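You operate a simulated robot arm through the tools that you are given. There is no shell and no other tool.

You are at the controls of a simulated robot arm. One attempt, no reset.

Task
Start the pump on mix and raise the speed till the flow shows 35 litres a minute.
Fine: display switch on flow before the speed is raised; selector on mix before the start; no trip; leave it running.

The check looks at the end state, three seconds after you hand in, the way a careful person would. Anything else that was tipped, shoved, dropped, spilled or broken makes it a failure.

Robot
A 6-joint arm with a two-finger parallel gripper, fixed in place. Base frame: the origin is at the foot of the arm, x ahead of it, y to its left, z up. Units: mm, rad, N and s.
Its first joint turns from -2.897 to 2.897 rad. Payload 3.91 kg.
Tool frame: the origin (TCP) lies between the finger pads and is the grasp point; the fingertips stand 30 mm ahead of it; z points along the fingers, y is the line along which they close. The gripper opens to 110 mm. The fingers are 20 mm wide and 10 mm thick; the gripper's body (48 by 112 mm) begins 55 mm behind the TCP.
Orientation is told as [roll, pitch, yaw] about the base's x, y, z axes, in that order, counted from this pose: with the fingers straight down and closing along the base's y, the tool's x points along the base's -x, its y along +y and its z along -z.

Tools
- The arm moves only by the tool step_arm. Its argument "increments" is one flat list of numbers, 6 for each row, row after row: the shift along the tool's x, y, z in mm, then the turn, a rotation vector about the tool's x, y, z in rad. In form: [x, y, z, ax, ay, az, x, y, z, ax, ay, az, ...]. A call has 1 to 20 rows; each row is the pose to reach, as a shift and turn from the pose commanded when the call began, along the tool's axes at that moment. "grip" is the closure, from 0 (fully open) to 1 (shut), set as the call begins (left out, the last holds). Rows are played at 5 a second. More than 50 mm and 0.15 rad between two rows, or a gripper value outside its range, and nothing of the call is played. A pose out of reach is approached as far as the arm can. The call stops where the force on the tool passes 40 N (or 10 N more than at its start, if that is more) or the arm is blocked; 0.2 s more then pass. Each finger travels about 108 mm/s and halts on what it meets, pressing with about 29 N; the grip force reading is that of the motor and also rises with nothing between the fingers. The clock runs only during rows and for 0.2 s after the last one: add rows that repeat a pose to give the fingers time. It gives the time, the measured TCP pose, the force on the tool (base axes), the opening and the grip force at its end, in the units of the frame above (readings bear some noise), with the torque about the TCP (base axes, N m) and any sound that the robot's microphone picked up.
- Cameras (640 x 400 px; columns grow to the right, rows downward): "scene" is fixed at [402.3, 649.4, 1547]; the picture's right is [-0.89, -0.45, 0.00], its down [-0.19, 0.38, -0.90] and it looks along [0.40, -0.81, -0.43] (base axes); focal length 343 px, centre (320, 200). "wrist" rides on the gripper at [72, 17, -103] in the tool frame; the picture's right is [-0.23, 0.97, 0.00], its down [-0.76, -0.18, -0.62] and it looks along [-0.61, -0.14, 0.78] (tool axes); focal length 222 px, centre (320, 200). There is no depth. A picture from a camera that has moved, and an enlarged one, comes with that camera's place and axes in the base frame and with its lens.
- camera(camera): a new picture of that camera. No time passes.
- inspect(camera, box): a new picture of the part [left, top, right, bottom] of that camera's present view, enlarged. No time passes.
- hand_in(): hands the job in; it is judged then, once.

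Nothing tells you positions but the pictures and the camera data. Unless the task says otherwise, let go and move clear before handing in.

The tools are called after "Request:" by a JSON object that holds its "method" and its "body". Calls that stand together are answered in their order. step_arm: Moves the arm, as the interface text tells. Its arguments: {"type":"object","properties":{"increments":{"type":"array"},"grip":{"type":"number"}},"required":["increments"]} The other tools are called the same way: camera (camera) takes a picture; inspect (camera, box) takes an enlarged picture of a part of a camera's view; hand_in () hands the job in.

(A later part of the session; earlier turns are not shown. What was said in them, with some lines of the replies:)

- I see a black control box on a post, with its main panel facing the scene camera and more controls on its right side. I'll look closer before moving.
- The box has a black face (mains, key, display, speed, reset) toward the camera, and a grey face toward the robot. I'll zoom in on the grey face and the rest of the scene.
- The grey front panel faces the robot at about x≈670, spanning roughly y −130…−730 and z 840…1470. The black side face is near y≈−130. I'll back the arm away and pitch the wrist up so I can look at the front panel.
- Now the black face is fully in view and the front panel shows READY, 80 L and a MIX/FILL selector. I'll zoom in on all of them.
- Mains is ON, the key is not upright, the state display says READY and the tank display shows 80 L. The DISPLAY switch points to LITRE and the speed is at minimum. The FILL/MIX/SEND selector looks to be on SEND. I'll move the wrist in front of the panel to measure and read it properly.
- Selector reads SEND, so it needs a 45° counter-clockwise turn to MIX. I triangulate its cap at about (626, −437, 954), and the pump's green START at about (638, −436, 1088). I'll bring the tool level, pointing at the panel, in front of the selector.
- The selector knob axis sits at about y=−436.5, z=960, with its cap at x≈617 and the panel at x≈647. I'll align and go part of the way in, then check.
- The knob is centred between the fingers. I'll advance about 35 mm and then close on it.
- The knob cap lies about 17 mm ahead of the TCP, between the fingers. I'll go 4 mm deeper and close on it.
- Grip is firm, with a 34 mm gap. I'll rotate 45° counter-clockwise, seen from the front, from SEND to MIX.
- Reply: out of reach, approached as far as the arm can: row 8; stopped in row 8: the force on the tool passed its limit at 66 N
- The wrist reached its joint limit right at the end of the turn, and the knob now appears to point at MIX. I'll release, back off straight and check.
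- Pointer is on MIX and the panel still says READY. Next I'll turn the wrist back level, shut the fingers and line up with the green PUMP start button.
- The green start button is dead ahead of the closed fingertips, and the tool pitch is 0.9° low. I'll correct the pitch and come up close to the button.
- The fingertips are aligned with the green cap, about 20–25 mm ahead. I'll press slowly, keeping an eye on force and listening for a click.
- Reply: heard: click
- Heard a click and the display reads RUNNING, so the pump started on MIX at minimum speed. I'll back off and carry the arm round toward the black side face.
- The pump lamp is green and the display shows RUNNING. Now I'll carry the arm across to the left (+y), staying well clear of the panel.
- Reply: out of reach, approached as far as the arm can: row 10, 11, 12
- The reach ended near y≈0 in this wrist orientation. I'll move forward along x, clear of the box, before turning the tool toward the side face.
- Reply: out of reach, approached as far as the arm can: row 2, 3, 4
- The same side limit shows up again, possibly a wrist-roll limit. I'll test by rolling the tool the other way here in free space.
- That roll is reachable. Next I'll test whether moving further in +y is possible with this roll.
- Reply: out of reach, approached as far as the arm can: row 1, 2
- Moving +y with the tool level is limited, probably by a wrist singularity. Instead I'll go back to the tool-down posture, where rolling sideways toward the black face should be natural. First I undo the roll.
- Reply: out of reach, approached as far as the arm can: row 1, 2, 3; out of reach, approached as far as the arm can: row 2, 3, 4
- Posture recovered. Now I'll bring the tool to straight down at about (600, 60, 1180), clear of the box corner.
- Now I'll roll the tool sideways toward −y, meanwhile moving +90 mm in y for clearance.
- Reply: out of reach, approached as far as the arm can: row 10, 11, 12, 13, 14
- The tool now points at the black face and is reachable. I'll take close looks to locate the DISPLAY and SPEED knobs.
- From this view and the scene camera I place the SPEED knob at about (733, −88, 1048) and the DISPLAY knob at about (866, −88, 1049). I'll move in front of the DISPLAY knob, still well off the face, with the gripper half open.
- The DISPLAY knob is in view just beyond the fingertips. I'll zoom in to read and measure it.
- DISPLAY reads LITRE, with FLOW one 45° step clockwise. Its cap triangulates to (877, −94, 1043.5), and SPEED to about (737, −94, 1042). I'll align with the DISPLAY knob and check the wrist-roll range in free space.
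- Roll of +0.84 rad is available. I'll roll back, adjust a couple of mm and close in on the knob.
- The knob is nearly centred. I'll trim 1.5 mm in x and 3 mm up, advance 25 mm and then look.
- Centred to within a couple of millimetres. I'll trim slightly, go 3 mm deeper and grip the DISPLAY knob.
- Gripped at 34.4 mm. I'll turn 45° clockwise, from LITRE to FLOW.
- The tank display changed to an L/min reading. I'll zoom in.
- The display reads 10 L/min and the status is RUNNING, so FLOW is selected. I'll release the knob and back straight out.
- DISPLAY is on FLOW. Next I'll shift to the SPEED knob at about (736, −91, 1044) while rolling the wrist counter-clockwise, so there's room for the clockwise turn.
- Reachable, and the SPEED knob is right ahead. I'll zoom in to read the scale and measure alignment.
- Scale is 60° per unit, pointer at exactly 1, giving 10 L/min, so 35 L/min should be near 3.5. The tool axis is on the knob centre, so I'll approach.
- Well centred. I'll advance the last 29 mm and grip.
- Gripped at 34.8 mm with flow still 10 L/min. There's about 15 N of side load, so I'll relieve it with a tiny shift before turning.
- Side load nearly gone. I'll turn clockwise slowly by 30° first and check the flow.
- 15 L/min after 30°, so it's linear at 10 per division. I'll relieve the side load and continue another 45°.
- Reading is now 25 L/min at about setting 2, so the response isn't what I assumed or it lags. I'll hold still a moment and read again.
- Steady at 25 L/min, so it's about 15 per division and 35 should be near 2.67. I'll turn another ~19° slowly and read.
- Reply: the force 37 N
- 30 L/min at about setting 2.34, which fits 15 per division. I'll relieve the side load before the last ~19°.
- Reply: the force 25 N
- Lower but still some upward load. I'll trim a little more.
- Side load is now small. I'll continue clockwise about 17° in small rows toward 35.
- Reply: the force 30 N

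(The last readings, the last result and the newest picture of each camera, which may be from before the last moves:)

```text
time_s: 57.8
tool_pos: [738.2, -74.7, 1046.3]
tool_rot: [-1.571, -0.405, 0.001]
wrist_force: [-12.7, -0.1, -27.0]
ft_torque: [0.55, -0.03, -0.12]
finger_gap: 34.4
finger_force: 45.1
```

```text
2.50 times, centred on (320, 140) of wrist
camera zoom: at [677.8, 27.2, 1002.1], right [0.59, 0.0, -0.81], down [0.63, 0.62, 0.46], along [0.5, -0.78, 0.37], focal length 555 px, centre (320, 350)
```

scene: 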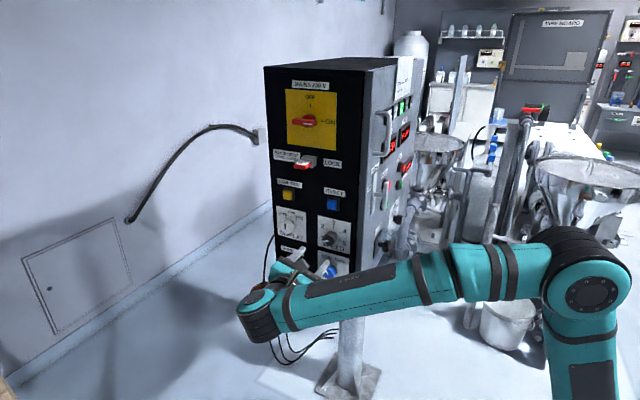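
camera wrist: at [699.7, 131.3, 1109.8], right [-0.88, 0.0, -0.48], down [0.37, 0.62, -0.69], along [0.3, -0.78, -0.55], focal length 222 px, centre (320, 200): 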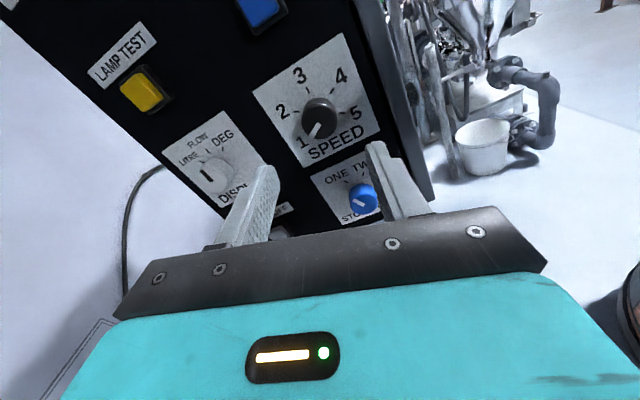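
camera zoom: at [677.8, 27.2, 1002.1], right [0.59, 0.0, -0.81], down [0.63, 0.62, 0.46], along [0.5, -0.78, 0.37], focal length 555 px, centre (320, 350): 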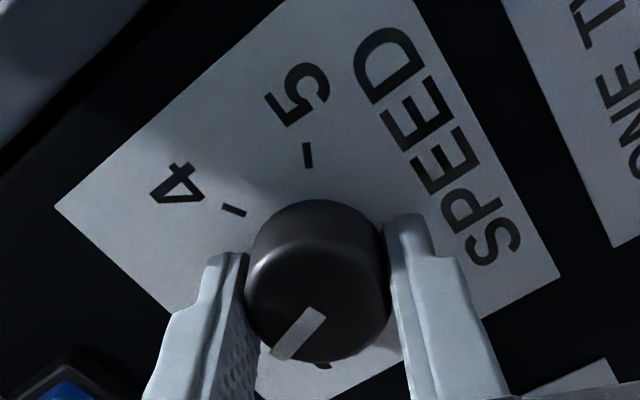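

Still 30 L/min and the side load has grown. I'll look closely at the pointer relative to the scale before doing anything else.

Request:
{"method": "inspect", "body": {"camera": "wrist", "box": [290, 150, 370, 220]}}

Request:
{"method": "inspect", "body": {"camera": "scene", "box": [300, 205, 370, 275]}}

Request:
{"method": "inspect", "body": {"camera": "scene", "box": [385, 90, 425, 190]}}

```text
5.71 times, centred on (330, 185) of wrist
camera zoom: at [677.8, 27.2, 1002.1], right [0.59, 0.0, -0.81], down [0.63, 0.62, 0.46], along [0.5, -0.78, 0.37], focal length 1269 px, centre (263, 286)
```

zoom: 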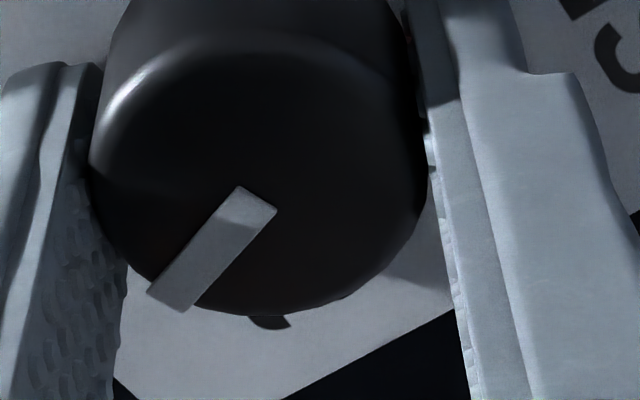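

```text
5.71 times, centred on (335, 240) of scene
camera zoom: at [402.3, 649.4, 1547.0], right [-0.89, -0.45, 0.0], down [-0.19, 0.38, -0.9], along [0.4, -0.81, -0.43], focal length 1962 px, centre (234, -29)
```

zoom: 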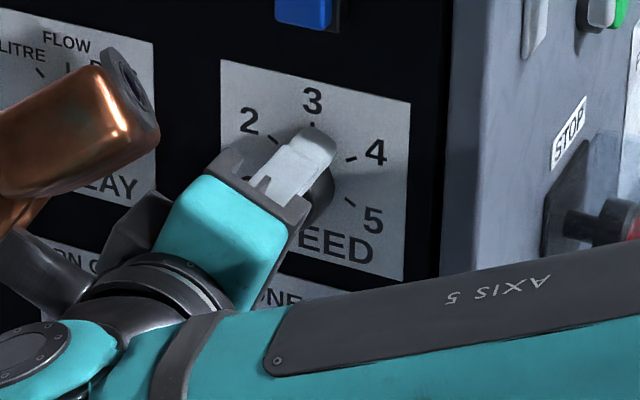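

```text
4.00 times, centred on (405, 140) of scene
camera zoom: at [402.3, 649.4, 1547.0], right [-0.89, -0.45, 0.0], down [-0.19, 0.38, -0.9], along [0.4, -0.81, -0.43], focal length 1373 px, centre (-20, 440)
```

zoom: 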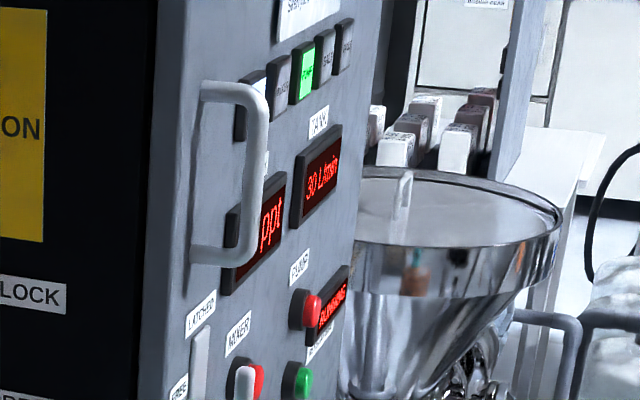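

The pointer sits at about 2.65, and the display seems to move in steps of 5, so 35 should be just a few degrees on. I'll relieve the side load first.

Request:
{"method": "step_arm", "body": {"increments": [0.3, 0.5, 0, 0, 0, 0, 0.6, 0.9, 0, 0, 0, 0]}}

Request:
{"method": "inspect", "body": {"camera": "scene", "box": [392, 115, 422, 155]}}

```text
time_s: 58.4
tool_pos: [739.1, -73.4, 1045.0]
tool_rot: [-1.573, -0.408, 0.002]
wrist_force: [-2.3, -0.7, -11.8]
ft_torque: [0.65, 0.0, -0.93]
finger_gap: 34.4
finger_force: 44.8
```

```text
10.00 times, centred on (407, 135) of scene
camera zoom: at [402.3, 649.4, 1547.0], right [-0.89, -0.45, 0.0], down [-0.19, 0.38, -0.9], along [0.4, -0.81, -0.43], focal length 3434 px, centre (-550, 850)
```

zoom: 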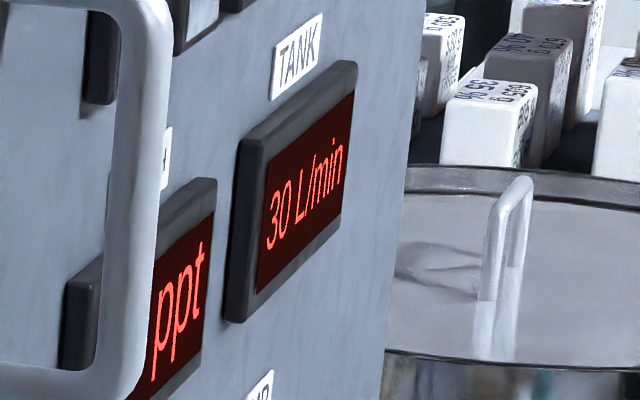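

Load eased. I'll turn about 5° more and read.

Request:
{"method": "step_arm", "body": {"increments": [0.1, 0.3, 0, 0, 0, 0.03, 0.1, 0.3, 0, 0, 0, 0.06, 0.1, 0.3, 0, 0, 0, 0.09, 0.1, 0.3, 0, 0, 0, 0.09, 0.1, 0.3, 0, 0, 0, 0.09]}}

Request:
{"method": "inspect", "body": {"camera": "scene", "box": [392, 115, 422, 155]}}

```text
time_s: 59.6
tool_pos: [738.3, -74.4, 1045.5]
tool_rot: [-1.572, -0.498, 0.004]
wrist_force: [24.2, -4.8, 19.4]
ft_torque: [-0.39, 0.02, 0.72]
finger_gap: 34.4
finger_force: 45.3
```

```text
10.00 times, centred on (407, 135) of scene
camera zoom: at [402.3, 649.4, 1547.0], right [-0.89, -0.45, 0.0], down [-0.19, 0.38, -0.9], along [0.4, -0.81, -0.43], focal length 3434 px, centre (-550, 850)
```

zoom: 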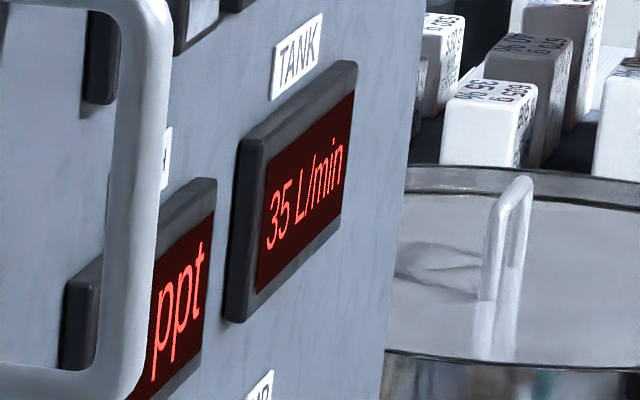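

The display shows 35 L/min. I'll nudge 3° further for margin inside the step while relieving the side load, then re-read before letting go.

Request:
{"method": "step_arm", "body": {"increments": [-0.3, -0.2, 0, 0, 0, 0.02, -0.6, -0.4, 0, 0, 0, 0.05, -0.6, -0.4, 0, 0, 0, 0.05, -0.6, -0.4, 0, 0, 0, 0.05, -0.6, -0.4, 0, 0, 0, 0.05]}}

Request:
{"method": "inspect", "body": {"camera": "scene", "box": [392, 115, 422, 155]}}

Request:
{"method": "inspect", "body": {"camera": "wrist", "box": [220, 60, 420, 220]}}

```text
time_s: 60.8
tool_pos: [739.6, -74.0, 1045.9]
tool_rot: [-1.573, -0.546, 0.001]
wrist_force: [20.3, -4.2, 22.7]
ft_torque: [-0.53, 0.05, 0.53]
finger_gap: 34.1
finger_force: 44.8
```

```text
10.00 times, centred on (407, 135) of scene
camera zoom: at [402.3, 649.4, 1547.0], right [-0.89, -0.45, 0.0], down [-0.19, 0.38, -0.9], along [0.4, -0.81, -0.43], focal length 3434 px, centre (-550, 850)
```

zoom: 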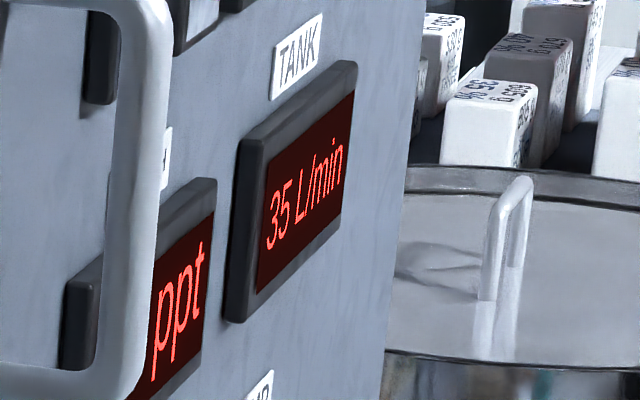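

```text
2.50 times, centred on (320, 140) of wrist
camera zoom: at [684.3, 27.2, 994.2], right [0.7, 0.0, -0.71], down [0.56, 0.62, 0.55], along [0.45, -0.78, 0.44], focal length 555 px, centre (320, 350)
```

zoom: 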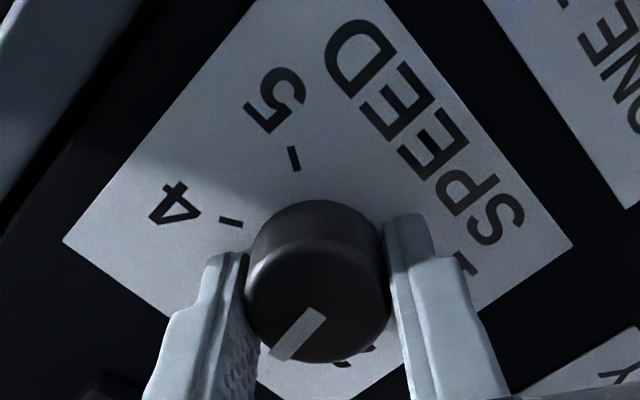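

Still 35 L/min. I'll trim the remaining side load and then open the fingers.

Request:
{"method": "step_arm", "body": {"increments": [-0.4, -0.3, 0, 0, 0, 0, -0.7, -0.5, 0, 0, 0, 0]}}

Request:
{"method": "step_arm", "body": {"increments": [0, 0, 0, 0, 0, 0, 0, 0, 0, 0, 0, 0, 0, 0, 0, 0, 0, 0], "grip": 0.4}}

Request:
{"method": "inspect", "body": {"camera": "scene", "box": [385, 90, 425, 190]}}

Request:
{"method": "inspect", "body": {"camera": "wrist", "box": [220, 60, 420, 220]}}

```text
time_s: 61.4
tool_pos: [739.1, -74.4, 1046.1]
tool_rot: [-1.57, -0.545, 0.002]
wrist_force: [8.5, -3.1, 9.3]
ft_torque: [-0.66, 0.03, 0.84]
finger_gap: 34.1
finger_force: 45.2
```

```text
time_s: 62.2
tool_pos: [738.0, -73.2, 1046.5]
tool_rot: [-1.573, -0.545, 0.002]
wrist_force: [0.0, 0.6, -0.2]
ft_torque: [0.01, 0.03, 0.03]
finger_gap: 66.1
finger_force: 0.2
```

```text
4.00 times, centred on (405, 140) of scene
camera zoom: at [402.3, 649.4, 1547.0], right [-0.89, -0.45, 0.0], down [-0.19, 0.38, -0.9], along [0.4, -0.81, -0.43], focal length 1373 px, centre (-20, 440)
```

zoom: 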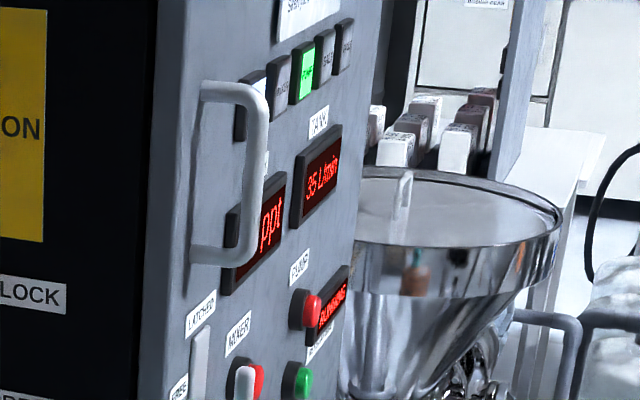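

```text
2.50 times, centred on (320, 140) of wrist
camera zoom: at [684.3, 27.3, 994.7], right [0.7, 0.0, -0.71], down [0.56, 0.62, 0.55], along [0.45, -0.78, 0.44], focal length 555 px, centre (320, 350)
```

zoom: 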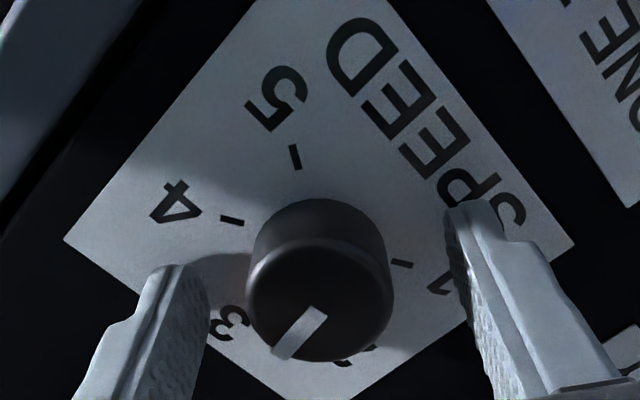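

Released, and the flow still shows 35 L/min and RUNNING. I'll back straight out from the panel.

Request:
{"method": "step_arm", "body": {"increments": [0, 0, -25, 0, 0, 0, 0, 0, -50, 0, 0, 0, 0, 0, -75, 0, 0, 0, 0, 0, -100, 0, 0, 0, 0, 0, -125, 0, 0, 0, 0, 0, -150, 0, 0, 0]}}

Request:
{"method": "camera", "body": {"camera": "scene"}}

Request:
{"method": "camera", "body": {"camera": "wrist"}}

Request:
{"method": "inspect", "body": {"camera": "scene", "box": [385, 90, 425, 190]}}

Request:
{"method": "inspect", "body": {"camera": "scene", "box": [265, 170, 365, 295]}}

```text
time_s: 63.6
tool_pos: [739.4, 76.4, 1046.4]
tool_rot: [-1.572, -0.544, 0.003]
wrist_force: [-1.1, -0.8, 0.4]
ft_torque: [0.0, 0.01, -0.03]
finger_gap: 65.9
finger_force: 0.1
```

```text
taken
```

scene: 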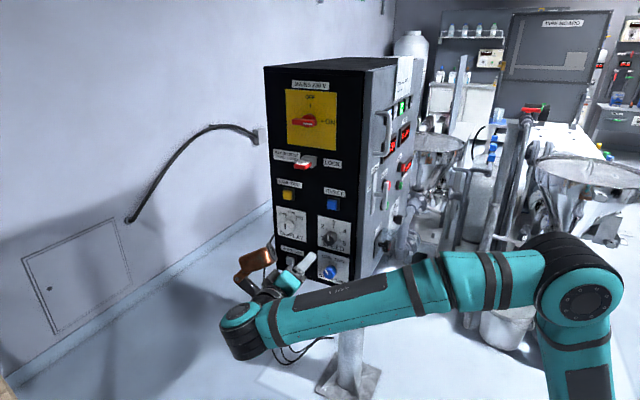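

```text
taken
camera wrist: at [684.4, 177.4, 994.2], right [0.7, 0.0, -0.71], down [0.56, 0.62, 0.55], along [0.45, -0.78, 0.44], focal length 222 px, centre (320, 200)
```

wrist: 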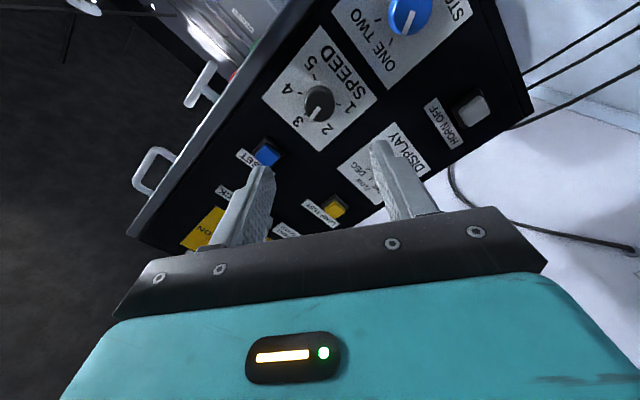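

```text
4.00 times, centred on (405, 140) of scene
camera zoom: at [402.3, 649.4, 1547.0], right [-0.89, -0.45, 0.0], down [-0.19, 0.38, -0.9], along [0.4, -0.81, -0.43], focal length 1373 px, centre (-20, 440)
```

zoom: 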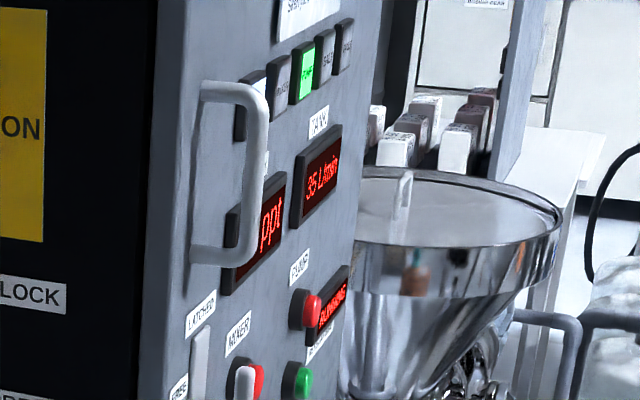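

```text
3.20 times, centred on (315, 232) of scene
camera zoom: at [402.3, 649.4, 1547.0], right [-0.89, -0.45, 0.0], down [-0.19, 0.38, -0.9], along [0.4, -0.81, -0.43], focal length 1099 px, centre (336, 96)
```

zoom: 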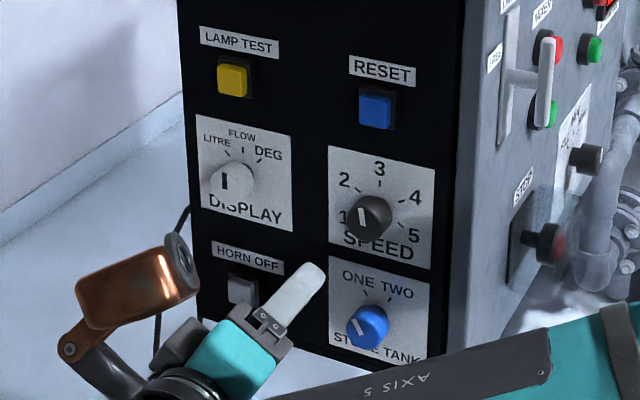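

Speed pointer is near 2.75, DISPLAY is on FLOW, the readout shows 35 L/min and the status is RUNNING. I'll move a bit further clear, wait a few seconds and confirm it's stable.

Request:
{"method": "step_arm", "body": {"increments": [0, 0, -15, 0, 0, 0, 0, 0, -30, 0, 0, 0, 0, 0, -30, 0, 0, 0, 0, 0, -30, 0, 0, 0, 0, 0, -30, 0, 0, 0, 0, 0, -30, 0, 0, 0, 0, 0, -30, 0, 0, 0, 0, 0, -30, 0, 0, 0, 0, 0, -30, 0, 0, 0, 0, 0, -30, 0, 0, 0, 0, 0, -30, 0, 0, 0, 0, 0, -30, 0, 0, 0, 0, 0, -30, 0, 0, 0, 0, 0, -30, 0, 0, 0, 0, 0, -30, 0, 0, 0, 0, 0, -30, 0, 0, 0]}}

Request:
{"method": "inspect", "body": {"camera": "scene", "box": [385, 90, 425, 190]}}

Request:
{"method": "camera", "body": {"camera": "scene"}}

Request:
{"method": "inspect", "body": {"camera": "scene", "box": [392, 115, 422, 155]}}

```text
time_s: 67.0
tool_pos: [738.5, 104.4, 1046.6]
tool_rot: [-1.573, -0.547, 0.001]
wrist_force: [0.0, -0.9, 0.7]
ft_torque: [-0.03, 0.01, -0.02]
finger_gap: 66.1
finger_force: 0.1
```

```text
4.00 times, centred on (405, 140) of scene
camera zoom: at [402.3, 649.4, 1547.0], right [-0.89, -0.45, 0.0], down [-0.19, 0.38, -0.9], along [0.4, -0.81, -0.43], focal length 1373 px, centre (-20, 440)
```

zoom: 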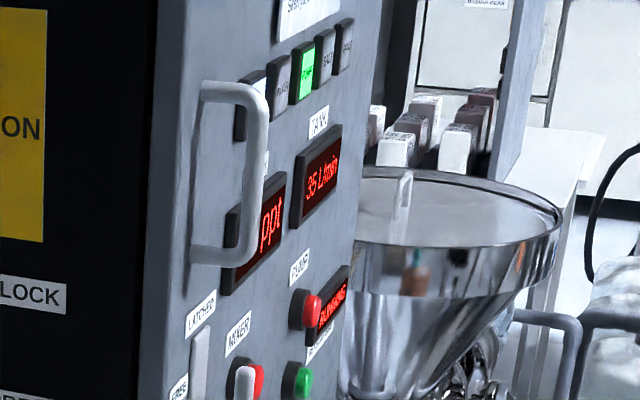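

```text
taken
```

scene: 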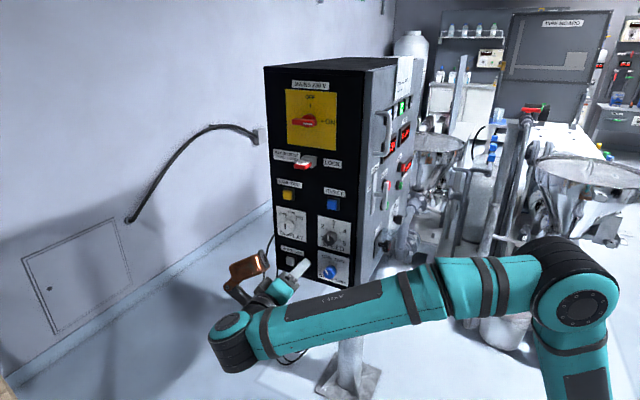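

```text
10.00 times, centred on (407, 135) of scene
camera zoom: at [402.3, 649.4, 1547.0], right [-0.89, -0.45, 0.0], down [-0.19, 0.38, -0.9], along [0.4, -0.81, -0.43], focal length 3434 px, centre (-550, 850)
```

zoom: 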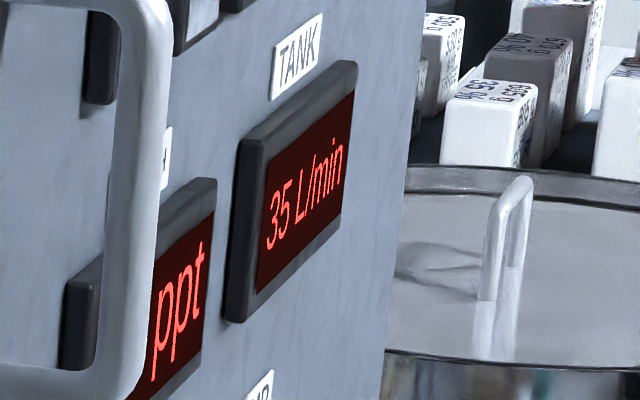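

The flow has held at 35 L/min for several seconds. The pump is RUNNING on MIX, the display switch is on FLOW, the arm is clear and nothing else was disturbed, so I'm handing in.

Request:
{"method": "hand_in", "body": {}}

```text
The job is handed in.
```

The pump is running on MIX and the flow display shows 35 L/min. That reading held for several seconds after I let go of the speed knob.

- **Order:** I set the selector to MIX first, then pressed the pump's green start button. The display switch went to FLOW before I raised the speed.
- **Speed:** the knob ended at about 2.75. The flow display appears to move in steps of 5, so I turned the knob about 3° past the point where 35 first appeared, to keep it from slipping back to 30.
- **No trip:** the status display read RUNNING at every check and the pump lamp stayed green.
- **One force stop:** while turning the selector to MIX, the arm hit its force limit (66 N) and reached the end of its wrist travel. The knob had already reached MIX, and I saw no sign of damage.

The arm is open and clear of the panel. I saw nothing else moved or disturbed.
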